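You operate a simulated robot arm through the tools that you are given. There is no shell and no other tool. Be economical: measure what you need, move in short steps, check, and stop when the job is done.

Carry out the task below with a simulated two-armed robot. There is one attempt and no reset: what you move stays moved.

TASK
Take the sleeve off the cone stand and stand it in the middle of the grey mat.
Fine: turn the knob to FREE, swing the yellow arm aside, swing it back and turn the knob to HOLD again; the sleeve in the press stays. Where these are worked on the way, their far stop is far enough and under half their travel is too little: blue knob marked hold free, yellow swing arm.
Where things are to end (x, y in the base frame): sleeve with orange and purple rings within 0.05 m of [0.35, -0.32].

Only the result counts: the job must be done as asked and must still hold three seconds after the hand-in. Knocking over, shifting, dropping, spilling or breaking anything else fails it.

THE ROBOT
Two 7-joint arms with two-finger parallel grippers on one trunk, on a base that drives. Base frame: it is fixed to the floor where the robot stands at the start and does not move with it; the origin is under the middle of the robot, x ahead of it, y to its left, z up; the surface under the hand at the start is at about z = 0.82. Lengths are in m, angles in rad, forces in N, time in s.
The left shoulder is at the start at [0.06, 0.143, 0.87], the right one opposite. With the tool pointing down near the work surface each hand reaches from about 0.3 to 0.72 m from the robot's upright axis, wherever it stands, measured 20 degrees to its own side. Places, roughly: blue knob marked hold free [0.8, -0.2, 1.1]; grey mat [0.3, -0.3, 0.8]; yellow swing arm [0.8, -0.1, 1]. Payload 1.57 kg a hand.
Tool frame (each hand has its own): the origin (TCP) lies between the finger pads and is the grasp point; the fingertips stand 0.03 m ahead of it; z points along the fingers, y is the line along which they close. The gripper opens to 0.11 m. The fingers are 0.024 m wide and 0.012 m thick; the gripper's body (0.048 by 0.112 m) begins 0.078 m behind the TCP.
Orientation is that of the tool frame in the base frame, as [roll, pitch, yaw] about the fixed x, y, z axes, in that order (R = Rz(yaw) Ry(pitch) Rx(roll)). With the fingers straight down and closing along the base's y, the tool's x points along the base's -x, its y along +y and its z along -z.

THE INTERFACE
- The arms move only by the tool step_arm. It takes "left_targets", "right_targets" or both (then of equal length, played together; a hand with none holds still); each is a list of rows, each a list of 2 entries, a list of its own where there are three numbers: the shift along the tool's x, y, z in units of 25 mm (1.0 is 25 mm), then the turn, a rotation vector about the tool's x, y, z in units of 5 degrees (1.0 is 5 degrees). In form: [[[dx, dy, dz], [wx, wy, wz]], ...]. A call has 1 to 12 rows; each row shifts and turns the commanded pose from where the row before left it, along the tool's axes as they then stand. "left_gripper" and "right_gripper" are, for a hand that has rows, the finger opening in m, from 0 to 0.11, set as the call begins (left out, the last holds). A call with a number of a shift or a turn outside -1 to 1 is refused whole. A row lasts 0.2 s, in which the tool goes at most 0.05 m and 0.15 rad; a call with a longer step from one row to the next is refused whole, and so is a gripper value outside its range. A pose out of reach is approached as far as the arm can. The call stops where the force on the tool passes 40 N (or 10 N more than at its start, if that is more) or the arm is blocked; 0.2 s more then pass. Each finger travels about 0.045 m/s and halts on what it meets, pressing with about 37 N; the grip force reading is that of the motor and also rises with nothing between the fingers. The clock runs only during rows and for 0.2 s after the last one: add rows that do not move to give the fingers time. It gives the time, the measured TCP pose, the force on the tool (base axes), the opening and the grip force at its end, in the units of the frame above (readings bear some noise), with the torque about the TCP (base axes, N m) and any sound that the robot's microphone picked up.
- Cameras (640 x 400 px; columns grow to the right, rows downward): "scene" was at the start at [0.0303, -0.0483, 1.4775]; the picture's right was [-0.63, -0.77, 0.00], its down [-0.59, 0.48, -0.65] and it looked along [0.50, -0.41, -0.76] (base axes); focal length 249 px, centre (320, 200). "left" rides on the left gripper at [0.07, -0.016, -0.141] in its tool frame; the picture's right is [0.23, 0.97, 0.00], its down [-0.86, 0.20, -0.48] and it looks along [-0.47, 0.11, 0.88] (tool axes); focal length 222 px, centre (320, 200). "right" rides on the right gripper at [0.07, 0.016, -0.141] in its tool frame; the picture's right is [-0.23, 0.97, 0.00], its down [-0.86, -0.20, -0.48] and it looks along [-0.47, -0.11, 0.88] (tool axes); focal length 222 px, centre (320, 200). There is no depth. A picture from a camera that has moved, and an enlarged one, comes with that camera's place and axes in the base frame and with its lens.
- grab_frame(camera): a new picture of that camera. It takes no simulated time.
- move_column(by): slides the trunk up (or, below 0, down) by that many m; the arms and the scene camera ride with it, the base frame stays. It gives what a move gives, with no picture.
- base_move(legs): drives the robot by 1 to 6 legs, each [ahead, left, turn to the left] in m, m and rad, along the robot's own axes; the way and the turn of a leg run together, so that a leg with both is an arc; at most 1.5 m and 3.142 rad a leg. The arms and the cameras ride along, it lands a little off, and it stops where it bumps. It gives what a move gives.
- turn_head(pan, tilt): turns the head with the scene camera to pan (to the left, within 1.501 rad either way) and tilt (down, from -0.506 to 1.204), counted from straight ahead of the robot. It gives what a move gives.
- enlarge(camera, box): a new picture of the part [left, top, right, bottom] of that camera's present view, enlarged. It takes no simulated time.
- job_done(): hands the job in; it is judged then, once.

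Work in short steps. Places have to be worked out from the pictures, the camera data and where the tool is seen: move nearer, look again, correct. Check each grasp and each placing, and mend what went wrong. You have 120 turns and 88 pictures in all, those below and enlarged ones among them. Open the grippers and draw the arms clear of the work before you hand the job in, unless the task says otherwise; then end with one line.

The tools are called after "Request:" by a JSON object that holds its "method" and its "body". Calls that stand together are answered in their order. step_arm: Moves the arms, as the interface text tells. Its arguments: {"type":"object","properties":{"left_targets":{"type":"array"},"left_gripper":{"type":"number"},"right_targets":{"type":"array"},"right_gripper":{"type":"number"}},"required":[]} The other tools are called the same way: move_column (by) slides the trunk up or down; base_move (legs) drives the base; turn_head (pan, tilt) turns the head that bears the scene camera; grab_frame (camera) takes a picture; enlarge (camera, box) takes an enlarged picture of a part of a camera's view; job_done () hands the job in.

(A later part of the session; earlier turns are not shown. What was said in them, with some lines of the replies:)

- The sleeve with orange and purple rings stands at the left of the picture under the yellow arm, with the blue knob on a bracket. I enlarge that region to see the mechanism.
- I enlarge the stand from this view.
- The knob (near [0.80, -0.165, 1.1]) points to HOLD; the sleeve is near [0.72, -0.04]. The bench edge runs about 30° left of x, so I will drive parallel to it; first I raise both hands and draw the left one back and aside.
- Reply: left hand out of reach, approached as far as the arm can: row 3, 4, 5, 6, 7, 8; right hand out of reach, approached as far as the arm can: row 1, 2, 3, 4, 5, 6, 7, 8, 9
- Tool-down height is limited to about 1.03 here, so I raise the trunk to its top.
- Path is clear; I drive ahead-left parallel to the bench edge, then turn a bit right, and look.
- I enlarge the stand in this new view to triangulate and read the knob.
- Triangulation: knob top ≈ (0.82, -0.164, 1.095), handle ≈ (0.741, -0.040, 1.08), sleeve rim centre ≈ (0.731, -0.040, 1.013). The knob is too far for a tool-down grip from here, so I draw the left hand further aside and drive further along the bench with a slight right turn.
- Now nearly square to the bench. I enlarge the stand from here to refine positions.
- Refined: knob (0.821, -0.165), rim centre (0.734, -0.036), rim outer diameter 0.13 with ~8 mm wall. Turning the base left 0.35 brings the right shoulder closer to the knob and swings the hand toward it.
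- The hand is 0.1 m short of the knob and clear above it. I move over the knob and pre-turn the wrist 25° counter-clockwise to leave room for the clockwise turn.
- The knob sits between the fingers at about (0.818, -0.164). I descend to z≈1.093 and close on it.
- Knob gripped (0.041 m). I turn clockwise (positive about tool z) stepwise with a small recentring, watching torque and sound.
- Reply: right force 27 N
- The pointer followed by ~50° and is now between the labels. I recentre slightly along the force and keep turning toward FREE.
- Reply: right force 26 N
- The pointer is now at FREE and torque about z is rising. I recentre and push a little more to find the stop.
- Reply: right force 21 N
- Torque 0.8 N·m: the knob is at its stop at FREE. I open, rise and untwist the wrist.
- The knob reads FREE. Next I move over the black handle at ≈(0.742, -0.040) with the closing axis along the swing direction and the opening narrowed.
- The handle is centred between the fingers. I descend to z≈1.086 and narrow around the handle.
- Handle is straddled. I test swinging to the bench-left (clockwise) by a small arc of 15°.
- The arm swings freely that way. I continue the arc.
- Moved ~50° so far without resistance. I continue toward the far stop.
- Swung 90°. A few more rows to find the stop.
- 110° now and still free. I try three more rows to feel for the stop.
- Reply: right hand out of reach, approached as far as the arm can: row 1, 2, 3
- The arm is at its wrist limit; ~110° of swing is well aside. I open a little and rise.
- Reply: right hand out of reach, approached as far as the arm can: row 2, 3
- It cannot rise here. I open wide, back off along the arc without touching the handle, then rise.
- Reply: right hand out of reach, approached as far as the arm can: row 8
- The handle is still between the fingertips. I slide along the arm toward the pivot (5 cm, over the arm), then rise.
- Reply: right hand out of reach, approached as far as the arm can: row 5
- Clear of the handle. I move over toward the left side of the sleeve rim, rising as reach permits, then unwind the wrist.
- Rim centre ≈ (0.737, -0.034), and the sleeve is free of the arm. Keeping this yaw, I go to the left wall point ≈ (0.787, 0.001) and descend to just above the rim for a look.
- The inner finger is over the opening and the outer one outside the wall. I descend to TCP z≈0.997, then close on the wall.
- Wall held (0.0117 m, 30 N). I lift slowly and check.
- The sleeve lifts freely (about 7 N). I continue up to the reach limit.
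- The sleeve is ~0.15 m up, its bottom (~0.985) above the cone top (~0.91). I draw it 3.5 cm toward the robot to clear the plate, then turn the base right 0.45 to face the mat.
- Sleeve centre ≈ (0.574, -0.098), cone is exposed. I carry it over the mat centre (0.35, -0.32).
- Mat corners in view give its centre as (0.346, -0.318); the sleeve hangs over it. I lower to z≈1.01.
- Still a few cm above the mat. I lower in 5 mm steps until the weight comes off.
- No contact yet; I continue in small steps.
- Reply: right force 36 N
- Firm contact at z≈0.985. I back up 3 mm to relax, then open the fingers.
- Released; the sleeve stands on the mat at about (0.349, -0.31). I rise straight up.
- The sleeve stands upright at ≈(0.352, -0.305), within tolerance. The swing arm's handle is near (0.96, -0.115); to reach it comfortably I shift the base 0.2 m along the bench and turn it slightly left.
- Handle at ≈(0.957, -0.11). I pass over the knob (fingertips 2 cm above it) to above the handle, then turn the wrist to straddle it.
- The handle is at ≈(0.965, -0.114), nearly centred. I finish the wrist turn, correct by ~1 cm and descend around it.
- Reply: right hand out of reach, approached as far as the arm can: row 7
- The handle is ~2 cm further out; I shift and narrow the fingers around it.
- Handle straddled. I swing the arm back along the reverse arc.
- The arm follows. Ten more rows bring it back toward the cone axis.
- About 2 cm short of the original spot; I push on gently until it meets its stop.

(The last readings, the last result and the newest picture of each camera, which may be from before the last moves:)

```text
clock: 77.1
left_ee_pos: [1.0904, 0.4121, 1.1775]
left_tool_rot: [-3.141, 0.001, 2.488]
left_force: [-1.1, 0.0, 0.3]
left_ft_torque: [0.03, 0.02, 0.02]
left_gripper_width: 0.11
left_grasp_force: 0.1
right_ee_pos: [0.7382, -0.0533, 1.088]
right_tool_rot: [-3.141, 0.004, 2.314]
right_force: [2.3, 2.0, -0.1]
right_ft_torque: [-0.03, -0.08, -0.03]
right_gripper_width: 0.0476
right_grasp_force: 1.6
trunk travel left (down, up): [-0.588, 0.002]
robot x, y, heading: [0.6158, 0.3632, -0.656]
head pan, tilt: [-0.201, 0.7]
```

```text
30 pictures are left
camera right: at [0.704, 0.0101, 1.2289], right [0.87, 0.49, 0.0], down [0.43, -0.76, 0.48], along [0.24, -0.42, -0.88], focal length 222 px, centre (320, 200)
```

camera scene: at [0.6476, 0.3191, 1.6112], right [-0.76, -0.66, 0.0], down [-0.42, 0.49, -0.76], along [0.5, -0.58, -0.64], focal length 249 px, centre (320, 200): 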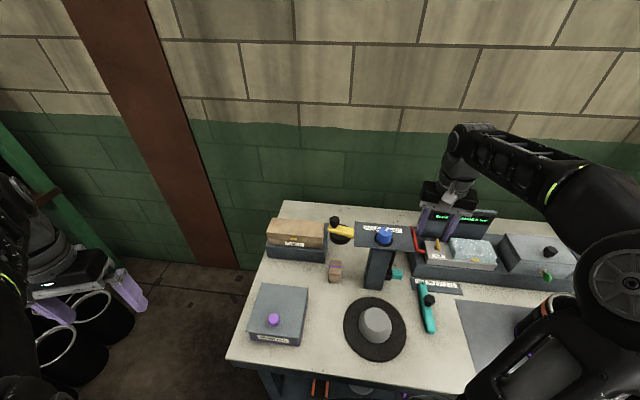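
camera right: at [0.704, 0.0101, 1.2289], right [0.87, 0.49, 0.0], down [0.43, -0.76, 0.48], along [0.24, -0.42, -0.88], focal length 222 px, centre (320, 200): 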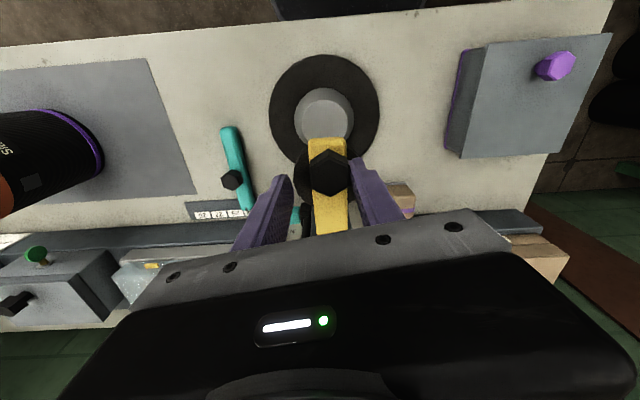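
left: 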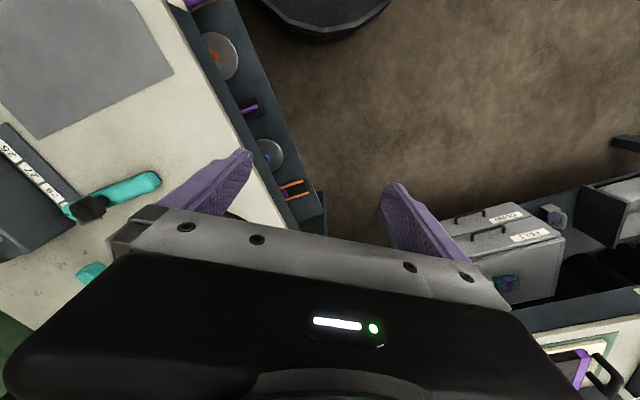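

The finger meets resistance (opening pushed to 0.0476). I press slightly more to confirm it is the stop.

Request:
{"method": "step_arm", "body": {"right_targets": [[[0, -0.2, 0], [0, 0, 0]], [[0, -0.15, 0], [0, 0, 0]]]}}

Request:
{"method": "enlarge", "body": {"camera": "scene", "box": [300, 190, 460, 360]}}

```text
clock: 77.7
left_ee_pos: [1.0912, 0.4149, 1.1765]
left_tool_rot: [-3.14, 0.001, 2.487]
left_force: [-0.4, -0.5, -0.9]
left_ft_torque: [-0.03, -0.01, 0.01]
left_gripper_width: 0.1101
left_grasp_force: 0.0
right_ee_pos: [0.7328, -0.0569, 1.0872]
right_tool_rot: [3.141, 0.005, 2.311]
right_force: [11.7, 11.7, 0.6]
right_ft_torque: [-0.05, -0.32, -0.1]
right_gripper_width: 0.0598
right_grasp_force: 8.0
trunk travel left (down, up): [-0.588, 0.002]
robot x, y, heading: [0.6166, 0.3671, -0.654]
head pan, tilt: [-0.201, 0.7]
```

```text
2.35 times, centred on (380, 275) of scene
camera zoom: at [0.6496, 0.3212, 1.6112], right [-0.75, -0.66, 0.0], down [-0.42, 0.48, -0.77], along [0.5, -0.58, -0.64], focal length 586 px, centre (179, 24)
```

zoom: 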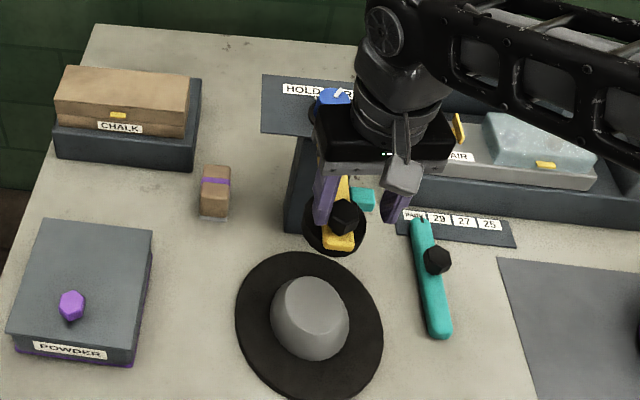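

Clear resistance (16 N): the arm is at its home stop. I relax, open, and rise.

Request:
{"method": "step_arm", "body": {"right_targets": [[[0, 0.35, 0], [0, 0, 0]], [[0, 0.1, 0], [0, 0, 0]], [[0, 0, -0.8], [0, 0, 0]], [[0, 0, -0.8], [0, 0, 0]], [[0, 0, -0.85], [0, 0, 0]]], "right_gripper": 0.08}}

Request:
{"method": "grab_frame", "body": {"camera": "right"}}

```text
clock: 78.9
left_ee_pos: [1.0905, 0.413, 1.1769]
left_tool_rot: [3.141, -0.001, 2.487]
left_force: [0.1, -0.8, -0.4]
left_ft_torque: [-0.01, 0.01, -0.04]
left_gripper_width: 0.1101
left_grasp_force: 0.0
right_ee_pos: [0.7379, -0.0525, 1.1483]
right_tool_rot: [-3.141, 0.004, 2.311]
right_force: [0.0, -0.7, 0.2]
right_ft_torque: [0.0, -0.02, -0.01]
right_gripper_width: 0.0802
right_grasp_force: 0.1
trunk travel left (down, up): [-0.588, 0.002]
robot x, y, heading: [0.6164, 0.3622, -0.653]
head pan, tilt: [-0.201, 0.7]
```

```text
28 pictures are left
camera right: at [0.7042, 0.011, 1.2904], right [0.87, 0.49, 0.0], down [0.43, -0.76, 0.48], along [0.24, -0.42, -0.88], focal length 222 px, centre (320, 200)
```

right: 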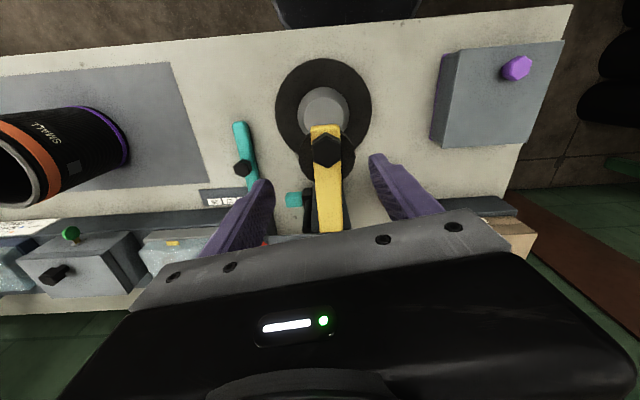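

The handle is back at (0.739, -0.039), as at the start. Now I go over the knob and set the wrist for a counter-clockwise turn.

Request:
{"method": "step_arm", "body": {"right_targets": [[[-0.92, -0.095, 0], [0, 0, 0]], [[-0.92, -0.095, 0], [0, 0, 0]], [[-0.92, -0.095, 0], [0, 0, 0]], [[-0.92, -0.095, 0], [0, 0, 0]], [[-0.92, -0.095, 0], [0, 0, 0]], [[-0.92, -0.095, 0], [0, 0, 0]], [[0, 0, 0], [0, 0, 1]], [[0, 0, 0], [0, 0, 1]], [[0, 0, 0], [0, 0, 1]], [[0, 0, 0], [0, 0, 1]], [[0, 0, 0], [0, 0, 1]], [[0, 0, 0], [0, 0, 1]]], "right_gripper": 0.1}}

Request:
{"method": "grab_frame", "body": {"camera": "right"}}

```text
clock: 81.5
left_ee_pos: [1.0892, 0.4115, 1.1777]
left_tool_rot: [-3.14, 0.0, 2.488]
left_force: [0.8, -1.0, 1.3]
left_ft_torque: [0.0, 0.0, -0.01]
left_gripper_width: 0.1101
left_grasp_force: 0.0
right_ee_pos: [0.8214, -0.1646, 1.1486]
right_tool_rot: [3.141, 0.004, 1.786]
right_force: [-0.2, -0.1, -0.1]
right_ft_torque: [0.0, -0.02, -0.02]
right_gripper_width: 0.1001
right_grasp_force: 0.0
trunk travel left (down, up): [-0.588, 0.002]
robot x, y, heading: [0.6155, 0.3639, -0.653]
head pan, tilt: [-0.201, 0.7]
```

```text
27 pictures are left
camera right: at [0.8235, -0.0918, 1.29], right [1.0, -0.01, 0.0], down [-0.01, -0.88, 0.48], along [0.0, -0.48, -0.88], focal length 222 px, centre (320, 200)
```

right: 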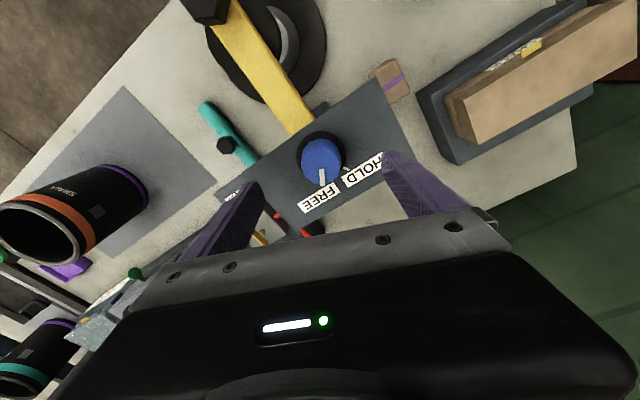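

Knob centred. I descend and grip it.

Request:
{"method": "step_arm", "body": {"right_targets": [[[0.14, 0, 0.75], [0, 0, 0]], [[0, 0, 0.75], [0, 0, 0]], [[0, 0, 0.72], [0, 0, 0]]]}}

Request:
{"method": "step_arm", "body": {"right_targets": [[[0, 0, 0], [0, 0, 0]], [[0, 0, 0], [0, 0, 0]], [[0, 0, 0], [0, 0, 0]], [[0, 0, 0], [0, 0, 0]], [[0, 0, 0], [0, 0, 0]]], "right_gripper": 0.03}}

```text
clock: 82.3
left_ee_pos: [1.0897, 0.4125, 1.1772]
left_tool_rot: [3.141, 0.0, 2.488]
left_force: [0.3, 0.1, -0.2]
left_ft_torque: [0.0, 0.03, 0.01]
left_gripper_width: 0.1099
left_grasp_force: 0.1
right_ee_pos: [0.8206, -0.1595, 1.0932]
right_tool_rot: [3.139, 0.004, 1.787]
right_force: [0.5, -0.3, -0.3]
right_ft_torque: [0.01, 0.0, 0.04]
right_gripper_width: 0.1001
right_grasp_force: 0.1
trunk travel left (down, up): [-0.588, 0.002]
robot x, y, heading: [0.6144, 0.3653, -0.655]
head pan, tilt: [-0.201, 0.7]
```

```text
clock: 83.5
left_ee_pos: [1.0919, 0.4131, 1.1761]
left_tool_rot: [-3.141, 0.0, 2.487]
left_force: [-0.9, -1.1, 0.4]
left_ft_torque: [-0.03, 0.02, 0.02]
left_gripper_width: 0.1101
left_grasp_force: 0.0
right_ee_pos: [0.8219, -0.161, 1.0925]
right_tool_rot: [3.14, 0.004, 1.789]
right_force: [4.0, 0.8, -0.6]
right_ft_torque: [0.04, -0.19, 0.04]
right_gripper_width: 0.0407
right_grasp_force: 27.0
trunk travel left (down, up): [-0.588, 0.002]
robot x, y, heading: [0.6147, 0.3668, -0.657]
head pan, tilt: [-0.201, 0.7]
```

Gripped well centred. I turn counter-clockwise 60°, then check.

Request:
{"method": "step_arm", "body": {"right_targets": [[[0, 0, 0], [0, 0, -1]], [[0, 0, 0], [0, 0, -1]], [[0, 0, 0], [0, 0, -1]], [[0, 0, 0], [0, 0, -1]], [[0, 0, 0], [0, 0, -1]], [[0, 0, 0], [0, 0, -1]], [[0, 0, 0], [0, 0, -1]], [[0, 0, 0], [0, 0, -1]], [[0, 0, 0], [0, 0, -1]], [[0, 0, 0], [0, 0, -1]], [[0, 0, 0], [0, 0, -1]], [[0, 0, 0], [0, 0, -1]]]}}

Request:
{"method": "grab_frame", "body": {"camera": "right"}}

```text
clock: 86.1
left_ee_pos: [1.0876, 0.4107, 1.1777]
left_tool_rot: [3.139, 0.0, 2.488]
left_force: [-0.1, -0.5, 0.3]
left_ft_torque: [0.02, 0.01, 0.02]
left_gripper_width: 0.11
left_grasp_force: 0.0
right_ee_pos: [0.8175, -0.1644, 1.0931]
right_tool_rot: [-3.135, 0.004, 2.835]
right_force: [-23.3, -20.3, 8.9]
right_ft_torque: [-0.45, 0.23, -0.19]
right_gripper_width: 0.0404
right_grasp_force: 45.1
trunk travel left (down, up): [-0.588, 0.002]
robot x, y, heading: [0.6161, 0.363, -0.656]
head pan, tilt: [-0.201, 0.7]
```

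```text
26 pictures are left
camera right: at [0.7556, -0.1266, 1.2342], right [0.51, 0.86, 0.0], down [0.75, -0.45, 0.48], along [0.41, -0.25, -0.88], focal length 222 px, centre (320, 200)
```

right: 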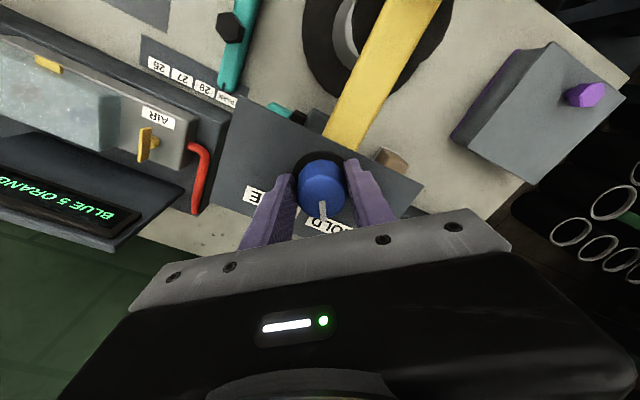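

Pointer is near HOLD. I recentre along the force and turn on to the stop.

Request:
{"method": "step_arm", "body": {"right_targets": [[[0.11, -0.18, 0], [0, 0, 0]], [[0, 0, 0], [0, 0, -1]], [[0, 0, 0], [0, 0, -1]], [[0, 0, 0], [0, 0, -1]], [[0, 0, 0], [0, 0, -1]], [[0, 0, 0], [0, 0, -1]]]}}

Request:
{"method": "grab_frame", "body": {"camera": "right"}}

```text
clock: 87.5
left_ee_pos: [1.0896, 0.4104, 1.1777]
left_tool_rot: [3.139, 0.0, 2.488]
left_force: [0.0, 1.3, 1.1]
left_ft_torque: [0.01, 0.0, -0.01]
left_gripper_width: 0.11
left_grasp_force: 0.1
right_ee_pos: [0.8166, -0.1667, 1.0923]
right_tool_rot: [-3.136, 0.001, -3.009]
right_force: [-7.6, -25.4, 9.9]
right_ft_torque: [-0.8, -0.21, -0.92]
right_gripper_width: 0.0407
right_grasp_force: 45.1
trunk travel left (down, up): [-0.588, 0.002]
robot x, y, heading: [0.615, 0.3632, -0.651]
head pan, tilt: [-0.201, 0.7]
```

```text
25 pictures are left
camera right: at [0.7455, -0.1594, 1.234], right [0.1, 1.0, -0.01], down [0.87, -0.08, 0.48], along [0.48, -0.05, -0.88], focal length 222 px, centre (320, 200)
```

right: 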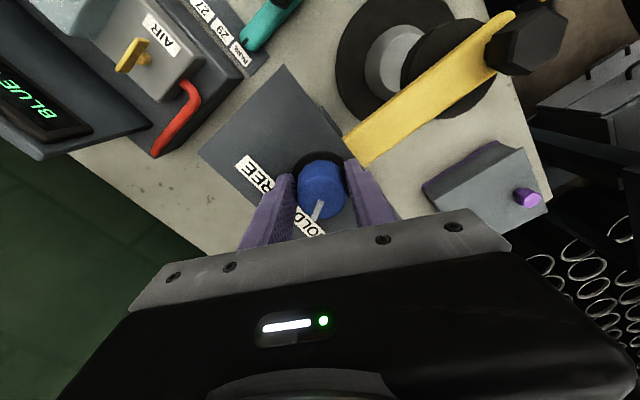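

Torque -0.92 N·m: the HOLD stop is reached, with the pointer as in the first view. I release, rise and check.

Request:
{"method": "step_arm", "body": {"right_targets": [[[0, 0, 0], [0, 0, 0.3]], [[0, 0, 0], [0, 0, 0]], [[0, 0, 0], [0, 0, 0]], [[0, 0, 0], [0, 0, 0]], [[0, 0, -0.75], [0, 0, 0]], [[0, 0, -0.75], [0, 0, 0]], [[0, 0, -0.75], [0, 0, 0]]], "right_gripper": 0.09}}

Request:
{"method": "grab_frame", "body": {"camera": "right"}}

```text
clock: 89.1
left_ee_pos: [1.09, 0.4122, 1.1772]
left_tool_rot: [3.14, -0.001, 2.488]
left_force: [-0.2, -0.3, -0.6]
left_ft_torque: [0.02, 0.03, -0.03]
left_gripper_width: 0.11
left_grasp_force: 0.0
right_ee_pos: [0.8165, -0.1633, 1.151]
right_tool_rot: [-3.139, 0.003, -3.038]
right_force: [-0.6, 0.7, 0.0]
right_ft_torque: [-0.02, -0.02, 0.0]
right_gripper_width: 0.0902
right_grasp_force: 0.0
trunk travel left (down, up): [-0.588, 0.002]
robot x, y, heading: [0.6162, 0.3649, -0.658]
head pan, tilt: [-0.201, 0.7]
```

```text
24 pictures are left
camera right: at [0.7471, -0.1532, 1.2917], right [0.12, 0.99, 0.0], down [0.87, -0.11, 0.48], along [0.48, -0.06, -0.88], focal length 222 px, centre (320, 200)
```

right: 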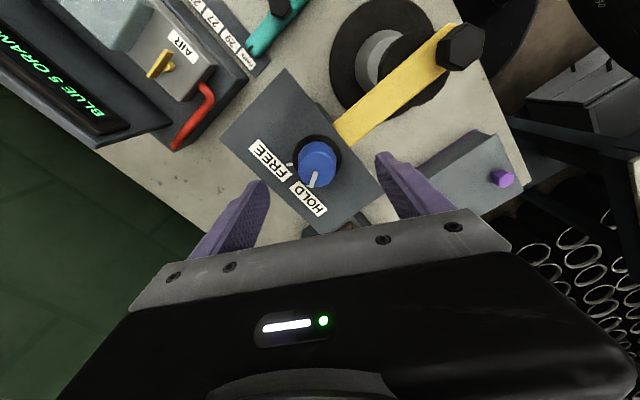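

Knob shows HOLD. I draw the hand back clear of the stand and take a final look.

Request:
{"method": "step_arm", "body": {"right_targets": [[[1, 0, 0], [0, 0, 0]], [[1, 0, 0], [0, 0, 0]], [[1, 0, 0], [0, 0, 0]], [[1, 0, 0], [0, 0, 0]], [[1, 0, 0], [0, 0, 1]], [[1, 0, 0], [0, 0, 1]], [[1, 0, 0], [0, 0, 1]], [[0.5, 0, 0], [0, 0, 1]]]}}

Request:
{"method": "turn_head", "body": {"pan": -0.35, "tilt": 0.75}}

Request:
{"method": "grab_frame", "body": {"camera": "scene"}}

Request:
{"method": "grab_frame", "body": {"camera": "right"}}

```text
clock: 90.9
left_ee_pos: [1.0907, 0.4124, 1.1764]
left_tool_rot: [3.141, 0.002, 2.488]
left_force: [-0.9, 1.1, 0.1]
left_ft_torque: [0.02, 0.03, -0.02]
left_gripper_width: 0.1099
left_grasp_force: 0.1
right_ee_pos: [0.6288, -0.1721, 1.1494]
right_tool_rot: [-3.139, 0.002, 2.894]
right_force: [-0.5, -0.7, 0.9]
right_ft_torque: [0.03, 0.01, 0.04]
right_gripper_width: 0.0898
right_grasp_force: 0.1
trunk travel left (down, up): [-0.588, 0.002]
robot x, y, heading: [0.6165, 0.3679, -0.65]
head pan, tilt: [-0.201, 0.7]
```

```text
clock: 91.6
left_ee_pos: [1.0915, 0.412, 1.1767]
left_tool_rot: [3.141, -0.001, 2.487]
left_force: [-0.2, -0.9, 1.0]
left_ft_torque: [-0.01, 0.02, 0.04]
left_gripper_width: 0.1099
left_grasp_force: 0.0
right_ee_pos: [0.6299, -0.1726, 1.1505]
right_tool_rot: [-3.139, 0.004, 2.899]
right_force: [-0.7, 0.3, 0.2]
right_ft_torque: [-0.05, 0.0, -0.01]
right_gripper_width: 0.0897
right_grasp_force: 0.0
trunk travel left (down, up): [-0.588, 0.002]
robot x, y, heading: [0.6147, 0.3626, -0.657]
head pan, tilt: [-0.351, 0.75]
```

```text
23 pictures are left
camera scene: at [0.6361, 0.3131, 1.607], right [-0.84, -0.54, 0.0], down [-0.37, 0.58, -0.73], along [0.39, -0.62, -0.68], focal length 249 px, centre (320, 200)
```

scene: 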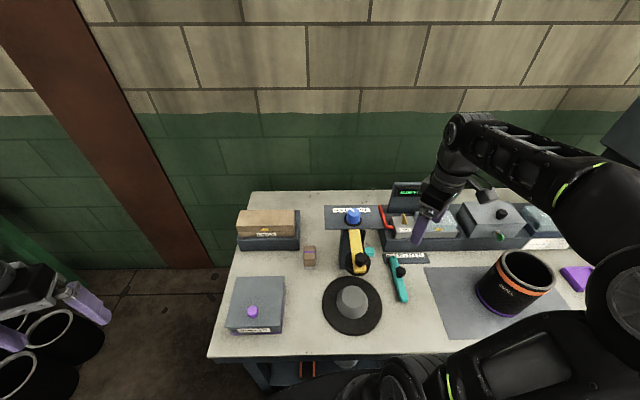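

```text
22 pictures are left
camera right: at [0.566, -0.1389, 1.2913], right [0.46, 0.89, 0.0], down [0.78, -0.4, 0.48], along [0.43, -0.22, -0.88], focal length 222 px, centre (320, 200)
```

right: 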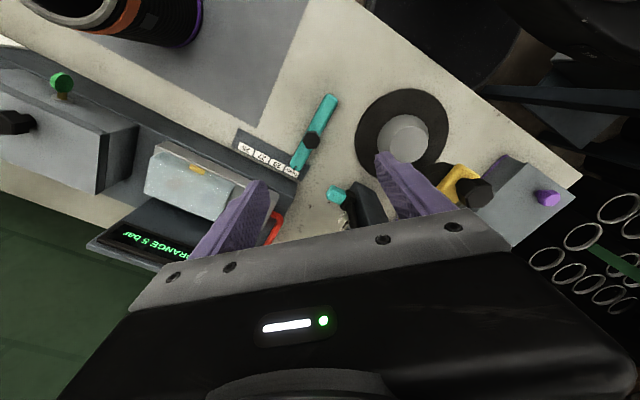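

Sleeve stands at about (0.344, -0.32) on the mat, the arm is back over the cone, the knob is on HOLD, and both hands are open and clear. I hand in.

Request:
{"method": "job_done", "body": {}}

```text
The job is handed in.
```

The sleeve from the cone stand now stands upright near the middle of the grey mat, at about (0.35, -0.31). The yellow arm is back at its stop, the knob is on HOLD, and the sleeve in the press was not touched.
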